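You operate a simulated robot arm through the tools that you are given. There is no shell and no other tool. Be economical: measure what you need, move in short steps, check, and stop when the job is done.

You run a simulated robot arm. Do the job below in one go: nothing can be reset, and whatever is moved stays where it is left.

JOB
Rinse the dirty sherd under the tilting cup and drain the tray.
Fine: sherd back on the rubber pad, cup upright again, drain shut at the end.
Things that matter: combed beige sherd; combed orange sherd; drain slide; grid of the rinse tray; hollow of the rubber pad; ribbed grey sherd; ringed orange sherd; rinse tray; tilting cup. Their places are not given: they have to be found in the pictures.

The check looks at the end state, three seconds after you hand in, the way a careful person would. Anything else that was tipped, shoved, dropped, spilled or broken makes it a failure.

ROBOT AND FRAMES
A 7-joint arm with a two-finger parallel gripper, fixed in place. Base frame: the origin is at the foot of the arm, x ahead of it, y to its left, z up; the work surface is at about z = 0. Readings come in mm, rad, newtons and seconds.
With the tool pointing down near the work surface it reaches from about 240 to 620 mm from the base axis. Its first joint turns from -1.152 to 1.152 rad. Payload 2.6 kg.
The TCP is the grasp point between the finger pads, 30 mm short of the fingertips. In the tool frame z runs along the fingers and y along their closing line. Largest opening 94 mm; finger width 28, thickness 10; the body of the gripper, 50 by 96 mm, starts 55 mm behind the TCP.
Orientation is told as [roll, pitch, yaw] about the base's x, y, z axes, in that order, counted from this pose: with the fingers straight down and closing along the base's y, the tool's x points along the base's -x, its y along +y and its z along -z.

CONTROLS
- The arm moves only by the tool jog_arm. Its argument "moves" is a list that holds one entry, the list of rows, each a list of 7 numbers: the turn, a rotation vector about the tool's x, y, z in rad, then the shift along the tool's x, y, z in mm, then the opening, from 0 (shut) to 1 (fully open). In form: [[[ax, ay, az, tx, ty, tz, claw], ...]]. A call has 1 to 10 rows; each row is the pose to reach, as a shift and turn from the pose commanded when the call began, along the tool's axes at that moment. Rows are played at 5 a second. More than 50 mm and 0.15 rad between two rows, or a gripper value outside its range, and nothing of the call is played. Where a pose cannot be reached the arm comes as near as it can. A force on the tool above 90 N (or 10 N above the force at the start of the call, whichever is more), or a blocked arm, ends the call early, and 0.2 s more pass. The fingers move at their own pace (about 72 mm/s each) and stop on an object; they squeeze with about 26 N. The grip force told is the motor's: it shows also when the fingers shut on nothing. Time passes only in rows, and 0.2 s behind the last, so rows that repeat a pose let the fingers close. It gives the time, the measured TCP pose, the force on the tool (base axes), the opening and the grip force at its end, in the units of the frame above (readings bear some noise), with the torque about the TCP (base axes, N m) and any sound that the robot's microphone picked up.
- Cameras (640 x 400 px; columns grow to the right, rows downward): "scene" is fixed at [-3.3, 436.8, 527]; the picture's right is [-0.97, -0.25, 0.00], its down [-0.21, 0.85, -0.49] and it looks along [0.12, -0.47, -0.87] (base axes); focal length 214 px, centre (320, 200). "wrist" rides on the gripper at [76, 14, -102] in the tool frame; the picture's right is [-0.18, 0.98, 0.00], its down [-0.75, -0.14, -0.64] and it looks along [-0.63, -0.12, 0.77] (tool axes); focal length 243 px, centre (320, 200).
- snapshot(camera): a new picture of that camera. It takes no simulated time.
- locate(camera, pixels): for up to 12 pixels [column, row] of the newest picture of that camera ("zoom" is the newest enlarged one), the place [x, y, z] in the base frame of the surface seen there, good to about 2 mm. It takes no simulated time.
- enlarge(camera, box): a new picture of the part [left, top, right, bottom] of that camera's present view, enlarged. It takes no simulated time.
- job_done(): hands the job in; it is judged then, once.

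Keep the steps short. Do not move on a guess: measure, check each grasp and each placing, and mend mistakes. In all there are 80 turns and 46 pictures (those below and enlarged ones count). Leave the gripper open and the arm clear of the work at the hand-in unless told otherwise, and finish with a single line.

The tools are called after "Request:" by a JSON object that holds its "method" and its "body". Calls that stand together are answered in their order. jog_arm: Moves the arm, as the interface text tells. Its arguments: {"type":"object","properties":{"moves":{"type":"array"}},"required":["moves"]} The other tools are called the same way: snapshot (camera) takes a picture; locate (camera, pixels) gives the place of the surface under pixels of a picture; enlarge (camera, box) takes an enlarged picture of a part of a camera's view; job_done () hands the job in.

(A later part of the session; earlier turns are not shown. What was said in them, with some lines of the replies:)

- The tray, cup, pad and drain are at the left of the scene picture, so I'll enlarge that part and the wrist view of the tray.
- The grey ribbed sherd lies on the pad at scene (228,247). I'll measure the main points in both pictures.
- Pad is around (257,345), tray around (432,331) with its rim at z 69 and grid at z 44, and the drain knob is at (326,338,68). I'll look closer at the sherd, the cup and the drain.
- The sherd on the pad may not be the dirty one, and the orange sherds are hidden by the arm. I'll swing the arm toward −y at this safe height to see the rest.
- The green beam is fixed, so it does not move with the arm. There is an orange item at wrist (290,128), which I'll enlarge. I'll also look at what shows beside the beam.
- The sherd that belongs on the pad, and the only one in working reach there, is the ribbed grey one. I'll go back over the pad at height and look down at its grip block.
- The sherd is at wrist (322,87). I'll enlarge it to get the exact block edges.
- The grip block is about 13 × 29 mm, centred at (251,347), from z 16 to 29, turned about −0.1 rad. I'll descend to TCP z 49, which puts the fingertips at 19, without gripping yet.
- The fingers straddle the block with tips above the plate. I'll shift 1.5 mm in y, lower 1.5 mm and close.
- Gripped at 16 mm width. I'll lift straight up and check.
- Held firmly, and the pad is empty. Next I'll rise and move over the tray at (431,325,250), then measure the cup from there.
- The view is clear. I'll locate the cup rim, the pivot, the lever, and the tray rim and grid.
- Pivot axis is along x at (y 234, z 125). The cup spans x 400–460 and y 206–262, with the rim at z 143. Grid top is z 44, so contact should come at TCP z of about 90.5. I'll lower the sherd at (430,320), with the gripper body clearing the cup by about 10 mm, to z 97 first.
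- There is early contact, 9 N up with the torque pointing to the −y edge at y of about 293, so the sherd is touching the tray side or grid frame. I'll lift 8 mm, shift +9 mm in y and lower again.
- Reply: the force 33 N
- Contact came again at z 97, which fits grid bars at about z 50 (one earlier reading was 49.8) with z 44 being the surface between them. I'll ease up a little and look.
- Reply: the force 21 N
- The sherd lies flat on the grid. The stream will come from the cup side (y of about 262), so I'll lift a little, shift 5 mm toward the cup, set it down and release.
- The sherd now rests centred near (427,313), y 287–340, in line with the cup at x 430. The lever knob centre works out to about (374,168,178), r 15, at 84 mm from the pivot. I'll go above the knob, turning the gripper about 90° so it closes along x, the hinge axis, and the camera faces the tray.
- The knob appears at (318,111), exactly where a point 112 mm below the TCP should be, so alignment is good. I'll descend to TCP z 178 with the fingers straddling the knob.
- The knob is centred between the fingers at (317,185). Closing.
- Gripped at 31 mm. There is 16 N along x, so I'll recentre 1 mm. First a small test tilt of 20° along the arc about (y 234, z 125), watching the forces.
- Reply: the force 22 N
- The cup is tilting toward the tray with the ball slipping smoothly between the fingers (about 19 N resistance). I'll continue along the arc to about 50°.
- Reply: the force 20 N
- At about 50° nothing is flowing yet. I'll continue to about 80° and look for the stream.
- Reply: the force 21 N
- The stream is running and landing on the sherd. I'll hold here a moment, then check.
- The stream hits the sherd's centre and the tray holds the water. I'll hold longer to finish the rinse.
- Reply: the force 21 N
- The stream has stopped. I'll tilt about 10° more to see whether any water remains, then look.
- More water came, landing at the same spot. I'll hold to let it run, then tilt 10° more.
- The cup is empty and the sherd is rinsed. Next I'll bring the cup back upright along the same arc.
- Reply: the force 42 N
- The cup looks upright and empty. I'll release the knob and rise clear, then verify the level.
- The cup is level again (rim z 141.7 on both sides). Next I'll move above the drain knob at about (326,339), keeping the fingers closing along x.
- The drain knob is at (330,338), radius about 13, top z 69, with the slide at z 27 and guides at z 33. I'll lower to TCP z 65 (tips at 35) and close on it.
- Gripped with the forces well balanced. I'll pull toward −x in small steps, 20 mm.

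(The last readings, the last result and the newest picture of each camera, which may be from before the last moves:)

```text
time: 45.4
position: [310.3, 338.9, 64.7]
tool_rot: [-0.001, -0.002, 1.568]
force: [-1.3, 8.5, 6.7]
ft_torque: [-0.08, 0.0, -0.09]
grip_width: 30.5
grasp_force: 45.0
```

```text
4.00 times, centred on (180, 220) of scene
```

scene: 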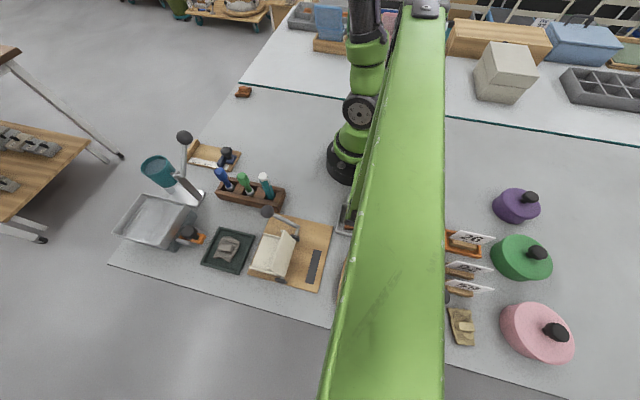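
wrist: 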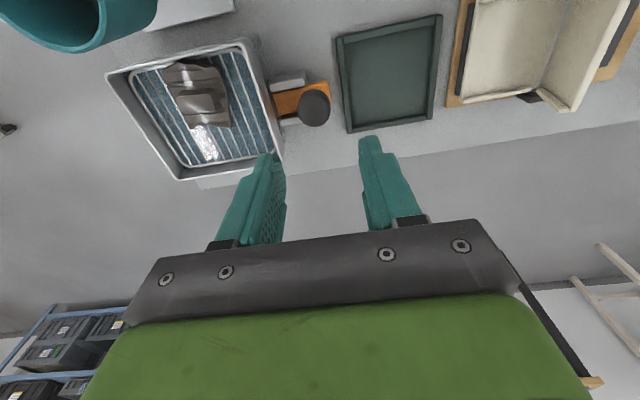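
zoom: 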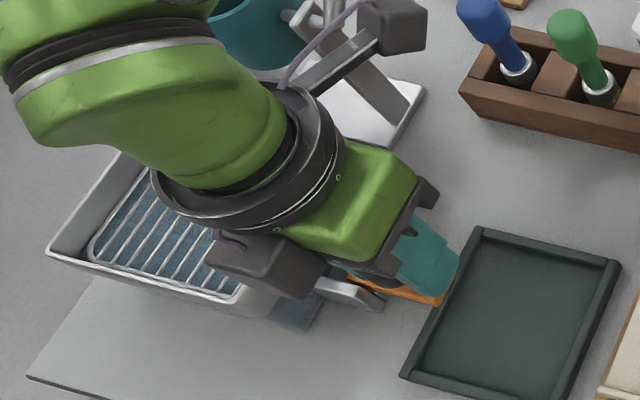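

It slides freely. I'll pull another 8 mm, hold 1.4 s and look at the water.

Request:
{"method": "jog_arm", "body": {"moves": [[[0, 0, 0, 0, 4, 0, 0], [0, 0, 0, 0, 8, 0, 0], [0, 0, 0, 0, 8, 0, 0], [0, 0, 0, 0, 8, 0, 0], [0, 0, 0, 0, 8, 0, 0], [0, 0, 0, 0, 8, 0, 0], [0, 0, 0, 0, 8, 0, 0], [0, 0, 0, 0, 8, 0, 0], [0, 0, 0, 0, 8, 0, 0]]]}}

Request:
{"method": "enlarge", "body": {"camera": "scene", "box": [110, 170, 250, 270]}}

```text
time: 47.4
position: [308.1, 337.9, 65.6]
tool_rot: [-0.016, -0.005, 1.575]
force: [42.8, 14.5, -27.2]
ft_torque: [0.31, -0.1, -0.1]
grip_width: 30.2
grasp_force: 44.5
```

```text
4.00 times, centred on (180, 220) of scene
```

zoom: 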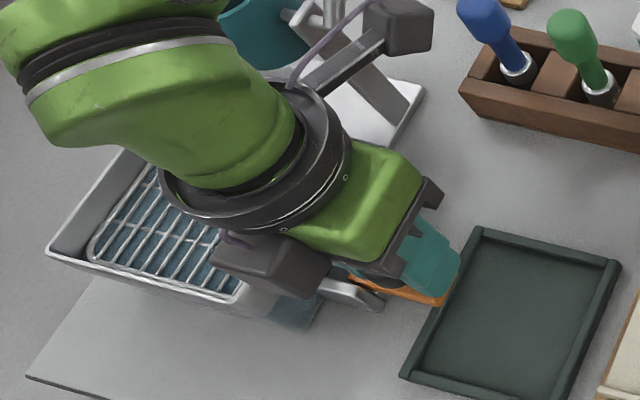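

It reached its end stop at about 22 mm travel, and the water is falling because the cross wires show again. I'll ease off the stop and wait.

Request:
{"method": "jog_arm", "body": {"moves": [[[0, 0, 0, 0, -6, 0, 0], [0, 0, 0, 0, -6, 0, 0], [0, 0, 0, 0, -6, 0, 0], [0, 0, 0, 0, -6, 0, 0], [0, 0, 0, 0, -6, 0, 0], [0, 0, 0, 0, -6, 0, 0], [0, 0, 0, 0, -6, 0, 0], [0, 0, 0, 0, -6, 0, 0], [0, 0, 0, 0, -6, 0, 0], [0, 0, 0, 0, -6, 0, 0]]]}}

Request:
{"method": "jog_arm", "body": {"moves": [[[0, 0, 0, 0, 0, 0, 0], [0, 0, 0, 0, 0, 0, 0], [0, 0, 0, 0, 0, 0, 0], [0, 0, 0, 0, 0, 0, 0], [0, 0, 0, 0, 0, 0, 0], [0, 0, 0, 0, 0, 0, 0], [0, 0, 0, 0, 0, 0, 0], [0, 0, 0, 0, 0, 0, 0], [0, 0, 0, 0, 0, 0, 0], [0, 0, 0, 0, 0, 0, 0]]]}}

Request:
{"method": "jog_arm", "body": {"moves": [[[0, 0, 0, 0, 0, 0, 0], [0, 0, 0, 0, 0, 0, 0], [0, 0, 0, 0, 0, 0, 0], [0, 0, 0, 0, 0, 0, 0], [0, 0, 0, 0, 0, 0, 0], [0, 0, 0, 0, 0, 0, 0], [0, 0, 0, 0, 0, 0, 0], [0, 0, 0, 0, 0, 0, 0], [0, 0, 0, 0, 0, 0, 0], [0, 0, 0, 0, 0, 0, 0]]]}}

Request:
{"method": "jog_arm", "body": {"moves": [[[0, 0, 0, 0, 0, 0, 0], [0, 0, 0, 0, 0, 0, 0], [0, 0, 0, 0, 0, 0, 0], [0, 0, 0, 0, 0, 0, 0], [0, 0, 0, 0, 0, 0, 0], [0, 0, 0, 0, 0, 0, 0], [0, 0, 0, 0, 0, 0, 0], [0, 0, 0, 0, 0, 0, 0], [0, 0, 0, 0, 0, 0, 0], [0, 0, 0, 0, 0, 0, 0]]]}}

Request:
{"method": "enlarge", "body": {"camera": "scene", "box": [110, 170, 250, 270]}}

```text
time: 49.6
position: [309.5, 336.4, 65.3]
tool_rot: [0.0, 0.0, 1.569]
force: [1.6, 1.7, 12.6]
ft_torque: [0.0, 0.01, -0.07]
grip_width: 30.4
grasp_force: 44.9
```

```text
time: 51.8
position: [308.9, 337.6, 65.5]
tool_rot: [0.0, -0.003, 1.57]
force: [-0.7, 7.7, 14.0]
ft_torque: [0.13, 0.0, 0.05]
grip_width: 30.3
grasp_force: 45.3
```

```text
time: 54.0
position: [309.2, 337.2, 65.3]
tool_rot: [-0.001, -0.003, 1.571]
force: [-0.1, 10.2, 12.8]
ft_torque: [0.2, -0.01, 0.04]
grip_width: 30.4
grasp_force: 45.2
```

```text
time: 56.2
position: [309.0, 337.5, 65.0]
tool_rot: [0.001, -0.003, 1.569]
force: [-0.8, 13.7, 9.9]
ft_torque: [0.24, 0.01, -0.03]
grip_width: 30.4
grasp_force: 45.0
```

```text
4.00 times, centred on (180, 220) of scene
```

zoom: 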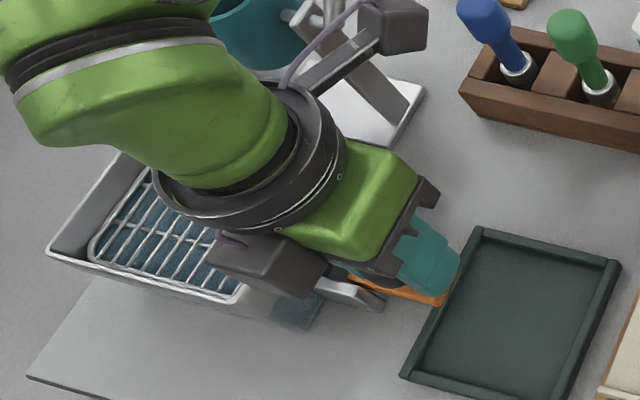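

The level has dropped but blue still shows. I'll measure the water level in this picture.

Request:
{"method": "locate", "body": {"camera": "zoom", "pixels": [[150, 222], [120, 250], [160, 250], [190, 270], [178, 240], [140, 230]]}}

Request:
{"method": "jog_arm", "body": {"moves": [[[0, 0, 0, 0, 0, 0, 0], [0, 0, 0, 0, 0, 0, 0], [0, 0, 0, 0, 0, 0, 0], [0, 0, 0, 0, 0, 0, 0], [0, 0, 0, 0, 0, 0, 0], [0, 0, 0, 0, 0, 0, 0], [0, 0, 0, 0, 0, 0, 0], [0, 0, 0, 0, 0, 0, 0], [0, 0, 0, 0, 0, 0, 0], [0, 0, 0, 0, 0, 0, 0]]]}}

Request:
{"method": "jog_arm", "body": {"moves": [[[0, 0, 0, 0, 0, 0, 0], [0, 0, 0, 0, 0, 0, 0], [0, 0, 0, 0, 0, 0, 0], [0, 0, 0, 0, 0, 0, 0], [0, 0, 0, 0, 0, 0, 0], [0, 0, 0, 0, 0, 0, 0], [0, 0, 0, 0, 0, 0, 0], [0, 0, 0, 0, 0, 0, 0], [0, 0, 0, 0, 0, 0, 0], [0, 0, 0, 0, 0, 0, 0]]]}}

Request:
{"method": "enlarge", "body": {"camera": "scene", "box": [110, 170, 250, 270]}}

Request:
{"method": "locate", "body": {"camera": "zoom", "pixels": [[150, 222], [120, 250], [160, 250], [190, 270], [178, 240], [140, 230]]}}

```text
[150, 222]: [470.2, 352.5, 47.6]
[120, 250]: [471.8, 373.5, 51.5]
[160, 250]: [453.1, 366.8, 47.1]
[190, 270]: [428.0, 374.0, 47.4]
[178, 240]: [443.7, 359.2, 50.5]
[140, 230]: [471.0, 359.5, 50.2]
```

```text
time: 58.4
position: [309.3, 337.5, 63.7]
tool_rot: [-0.001, 0.002, 1.57]
force: [-0.4, 13.5, 8.4]
ft_torque: [0.24, 0.04, 0.02]
grip_width: 30.5
grasp_force: 45.0
```

```text
time: 60.6
position: [308.1, 336.8, 65.3]
tool_rot: [0.0, 0.0, 1.571]
force: [-0.9, 12.5, 7.9]
ft_torque: [0.18, 0.05, 0.01]
grip_width: 30.3
grasp_force: 45.0
```

```text
4.00 times, centred on (180, 220) of scene
```

zoom: 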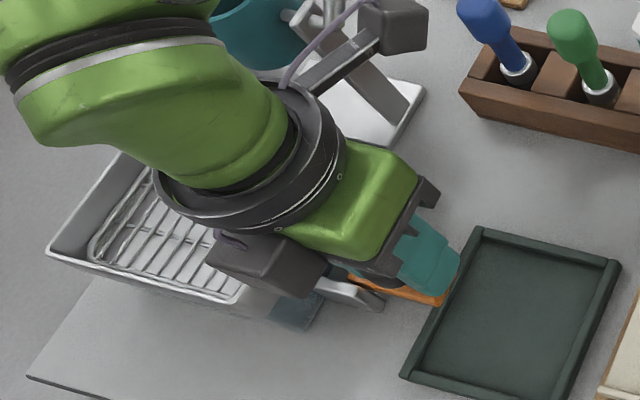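

```text
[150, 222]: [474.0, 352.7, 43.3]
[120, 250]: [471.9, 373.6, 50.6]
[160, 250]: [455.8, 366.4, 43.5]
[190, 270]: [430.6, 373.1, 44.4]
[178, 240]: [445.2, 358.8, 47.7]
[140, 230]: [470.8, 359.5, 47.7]
```

The tray is empty again: silver floor at z 43–44, as before. I'll wait 1 s more, then push the slide shut, +22 mm in x and a touch more.

Request:
{"method": "jog_arm", "body": {"moves": [[[0, 0, 0, 0, 0, 0, 0], [0, 0, 0, 0, 0, 0, 0], [0, 0, 0, 0, 0, 0, 0], [0, 0, 0, 0, -5, 0, 0], [0, 0, 0, 0, -10, 0, 0], [0, 0, 0, 0, -15, 0, 0], [0, 0, 0, 0, -20, 0, 0], [0, 0, 0, 0, -23, 0, 0], [0, 0, 0, 0, -23.5, 0, 0], [0, 0, 0, 0, -23.5, 0, 0]]]}}

```text
time: 62.8
position: [331.0, 337.9, 64.9]
tool_rot: [0.001, 0.0, 1.569]
force: [-15.2, 0.2, 29.5]
ft_torque: [0.58, 0.28, 0.06]
grip_width: 30.3
grasp_force: 45.6
```

The slide is back at its closed stop (x 331). I'll release, rise, and turn back while moving above the sherd.

Request:
{"method": "jog_arm", "body": {"moves": [[[0, 0, 0, 0, 0.8, 0, 0.3], [0, 0, 0, 0, 0.8, 0, 0.5], [0, 0, 0, 0, 0.8, 0, 0.5], [0, 0, 0, 0, 0.8, -30, 0.5], [0, 0, 0, 0, 0.8, -75, 0.5], [0, 0, 0, 0, 0.8, -120, 0.5], [0, 0, 0.14, 0, 0.8, -165, 0.5], [0, 0, 0.28, 0, 0.8, -190, 0.5], [0, 0, 0.42, 10, -20, -190, 0.5]]]}}

Request:
{"method": "jog_arm", "body": {"moves": [[[0, 0, 0.14, 0, 0, 0, 0.5], [0, 0, 0.28, 0, 0, 0, 0.5], [0, 0, 0.42, 0, 0, 0, 0.5], [0, 0, 0.56, 0, 0, 0, 0.5], [0, 0, 0.7, 0, 0, 0, 0.5], [0, 0, 0.84, 0, 0, 0, 0.5], [0, 0, 0.98, 0, 0, 0, 0.5], [0, 0, 1.12, 0, 0, 0, 0.5], [0, 0, 1.25, 0, 0, 0, 0.5], [0, 0, 1.25, 0, 0, 0, 0.5]]]}}

```text
time: 64.8
position: [351.5, 328.0, 253.3]
tool_rot: [0.001, 0.0, 1.15]
force: [0.5, 0.0, -0.6]
ft_torque: [0.02, 0.05, -0.01]
grip_width: 46.8
grasp_force: 0.1
```

```text
time: 67.0
position: [351.0, 327.8, 255.1]
tool_rot: [0.003, 0.001, -0.101]
force: [0.5, 0.2, 0.0]
ft_torque: [0.02, 0.02, -0.01]
grip_width: 47.0
grasp_force: 0.1
```

Next I'll move above the sherd at (427,313,190) and check it.

Request:
{"method": "jog_arm", "body": {"moves": [[[0, 0, 0, -40, -4, 0, 0.5], [0, 0, 0, -77.1, -7.3, 0, 0.5], [0, 0, 0, -77.1, -7.3, 35, 0.5], [0, 0, 0, -77.1, -7.3, 65, 0.5], [0, 0, 0, -77.1, -7.3, 65, 0.5]]]}}

Request:
{"method": "enlarge", "body": {"camera": "wrist", "box": [200, 0, 420, 140]}}

```text
time: 68.2
position: [426.7, 311.7, 188.2]
tool_rot: [0.0, 0.0, -0.1]
force: [-0.2, -0.5, -0.2]
ft_torque: [-0.01, 0.03, 0.01]
grip_width: 47.1
grasp_force: 0.1
```

```text
2.86 times, centred on (310, 70) of wrist
```

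zoom: 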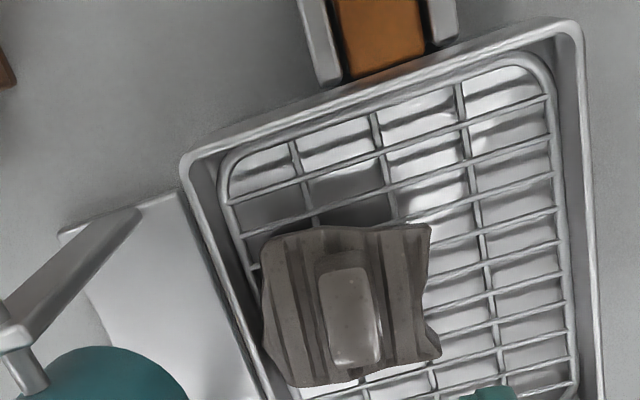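

The sherd is clean and the tray empty. I'll measure the block.

Request:
{"method": "locate", "body": {"camera": "zoom", "pixels": [[325, 280], [365, 275], [338, 358], [376, 355], [350, 315], [285, 260], [420, 240], [430, 345], [300, 375], [300, 320], [395, 300]]}}

```text
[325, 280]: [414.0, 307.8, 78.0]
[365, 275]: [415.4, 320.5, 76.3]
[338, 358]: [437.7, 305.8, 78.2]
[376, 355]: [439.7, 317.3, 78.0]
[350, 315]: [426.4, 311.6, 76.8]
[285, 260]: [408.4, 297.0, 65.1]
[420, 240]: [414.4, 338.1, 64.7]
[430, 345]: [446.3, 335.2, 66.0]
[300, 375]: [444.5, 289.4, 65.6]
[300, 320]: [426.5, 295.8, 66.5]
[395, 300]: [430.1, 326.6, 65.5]
```

The block centre is (427,313), its top at z 77.5, with the same −0.1 turn. I'll narrow the opening to 33 mm so the outer finger clears the tray rim, descend to TCP z 98, then grip.

Request:
{"method": "jog_arm", "body": {"moves": [[[0, 0, 0, 0, 1.2, 0, 0.36], [0, 0, 0, 0, 1.2, 40, 0.36], [0, 0, 0, 0, 1.2, 70, 0.36], [0, 0, 0, 0, 1.2, 85, 0.36], [0, 0, 0, 0, 1.2, 90, 0.36], [0, 0, 0, 0, 1.2, 90, 0.36]]]}}

Request:
{"method": "jog_arm", "body": {"moves": [[[0, 0, 0, 0, 0, 0, 0], [0, 0, 0, 0, 0, 0, 0], [0, 0, 0, 0, 0, 0, 0], [0, 0, 0, 0, 0, 0, 0]]]}}

```text
time: 69.6
position: [426.7, 313.1, 99.1]
tool_rot: [0.0, -0.001, -0.101]
force: [0.1, -0.6, 0.5]
ft_torque: [0.0, 0.0, 0.01]
grip_width: 33.9
grasp_force: 0.0
```

```text
time: 70.6
position: [426.8, 313.1, 99.0]
tool_rot: [0.0, 0.0, -0.098]
force: [0.2, 0.0, -0.7]
ft_torque: [0.02, -0.02, -0.02]
grip_width: 16.0
grasp_force: 26.2
```

Gripped at 16 mm with balanced forces. I'll lift and carry it back over the pad to (251,347).

Request:
{"method": "jog_arm", "body": {"moves": [[[0, 0, 0, 0, 0, -10, 0], [0, 0, 0, 0, 0, -40, 0], [0, 0, 0, 0, 0, -80, 0], [0, 0, 0, 0, 0, -110, 0], [0, 0, 0, 40, 4, -110, 0], [0, 0, 0, 80, 8, -110, 0], [0, 0, 0, 120, 11, -110, 0], [0, 0, 0, 155, 14, -110, 0], [0, 0, 0, 178.3, 16.2, -110, 0], [0, 0, 0, 178.3, 16.2, -110, 0]]]}}

Request:
{"method": "jog_arm", "body": {"moves": [[[0, 0, 0, 0, 0, -1, 0], [0, 0, 0, 0, 0, -1, 0]]]}}

Request:
{"method": "snapshot", "body": {"camera": "wrist"}}

```text
time: 72.8
position: [251.5, 346.7, 207.1]
tool_rot: [-0.001, 0.0, -0.1]
force: [-0.3, 0.5, -0.5]
ft_torque: [-0.05, 0.01, -0.03]
grip_width: 16.0
grasp_force: 26.1
```

```text
time: 73.4
position: [252.2, 345.7, 209.2]
tool_rot: [0.0, 0.001, -0.099]
force: [-0.3, 0.5, -0.9]
ft_torque: [0.01, 0.0, -0.02]
grip_width: 16.1
grasp_force: 26.7
```

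```text
4 pictures are left
```

wrist: 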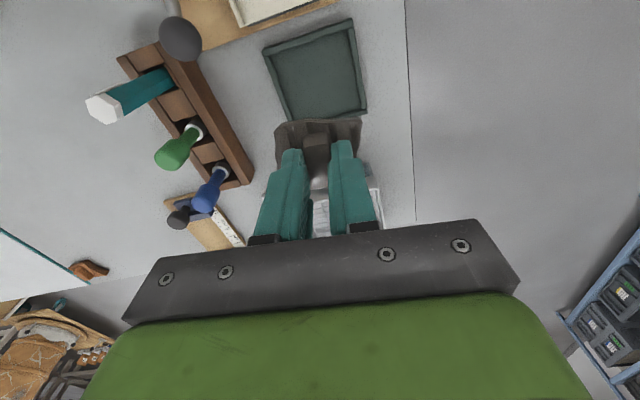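

The pad is unmoved and empty. I'll lower to just above contact, which is expected at TCP z of about 50.5.

Request:
{"method": "jog_arm", "body": {"moves": [[[0, 0, 0, 0, 1, 40, 0], [0, 0, 0, 0, 1, 80, 0], [0, 0, 0, 0, 1, 115, 0], [0, 0, 0, 0, 1, 140, 0], [0, 0, 0, 0, 1, 151, 0], [0, 0, 0, 0, 1, 155, 0], [0, 0, 0, 0, 1, 157.5, 0], [0, 0, 0, 0, 1, 157.5, 0]]]}}

```text
time: 75.2
position: [252.0, 348.6, 52.0]
tool_rot: [-0.001, -0.001, -0.099]
force: [0.3, -0.2, 0.0]
ft_torque: [-0.04, -0.01, 0.03]
grip_width: 16.1
grasp_force: 25.6
```

Request:
{"method": "jog_arm", "body": {"moves": [[[0, 0, 0, 0, 0, 1, 0], [0, 0, 0, 0, 0, 2, 0], [0, 0, 0, 0, 0, 2, 0]]]}}

```text
time: 76.0
position: [251.9, 349.0, 51.8]
tool_rot: [0.001, 0.001, -0.1]
force: [-1.1, 0.4, 5.1]
ft_torque: [-0.11, 0.16, -0.06]
grip_width: 16.1
grasp_force: 26.0
```

Light contact (5 N): the sherd is on the pad. I'll release, rise straight up and move clear.

Request:
{"method": "jog_arm", "body": {"moves": [[[0, 0, 0, 0, 0, 0, 0.15], [0, 0, 0, 0, 0, 0, 0.3], [0, 0, 0, 0, 0, 0, 0.45], [0, 0, 0, 0, 0, -15, 0.5], [0, 0, 0, 0, 0, -50, 0.5], [0, 0, 0, 0, 0, -95, 0.7], [0, 0, 0, 0, 0, -140, 1], [0, 0, 0, 0, 0, -185, 1], [0, 0, 0, 0, 0, -230, 1], [0, 0, 0, 0, 0, -270, 1]]]}}

Request:
{"method": "jog_arm", "body": {"moves": [[[0, 0, 0, -20, -40, -30, 1], [0, 0, 0, -40, -80, -40, 1], [0, 0, 0, -60, -120, -40, 1], [0, 0, 0, -80, -160, -40, 1], [0, 0, 0, -90, -200, -40, 1], [0, 0, 0, -90, -240, -40, 1]]]}}

Request:
{"method": "enlarge", "body": {"camera": "scene", "box": [100, 110, 300, 290]}}

Request:
{"method": "locate", "body": {"camera": "zoom", "pixels": [[375, 300], [215, 110], [165, 140], [210, 155], [323, 290], [300, 310]]}}

```text
time: 78.2
position: [253.5, 346.6, 319.7]
tool_rot: [-0.001, -0.002, -0.1]
force: [0.4, -0.9, -0.5]
ft_torque: [0.01, 0.02, 0.01]
grip_width: 93.8
grasp_force: 0.0
```

```text
refused: row 1 steps farther than a row can; nothing moved
```

```text
2.22 times, centred on (200, 200) of scene
```

zoom: 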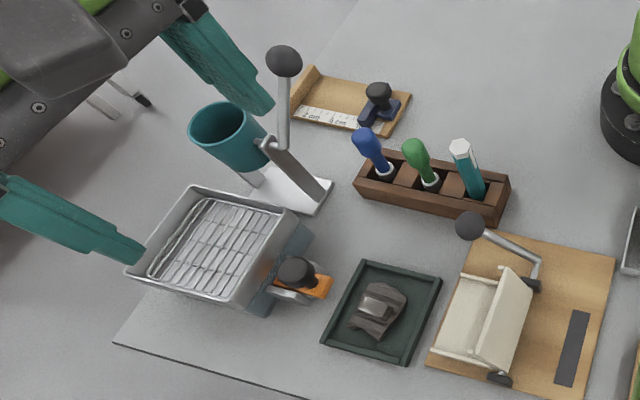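

```text
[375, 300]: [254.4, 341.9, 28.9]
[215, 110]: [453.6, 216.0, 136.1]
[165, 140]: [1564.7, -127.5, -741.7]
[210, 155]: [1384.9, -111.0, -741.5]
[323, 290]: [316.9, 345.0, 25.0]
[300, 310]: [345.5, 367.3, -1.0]
```

The sherd lies on the pad (block top at z 29, as at the start) and the tray is empty. The slide is shut, the cup upright, and the gripper is open at z 320, clear of everything. Handing in.

Request:
{"method": "job_done", "body": {}}

```text
The job is handed in.
```

The ribbed grey sherd was rinsed under the cup and is back on the rubber pad, the tray is drained with the drain shut, and the cup is upright again.
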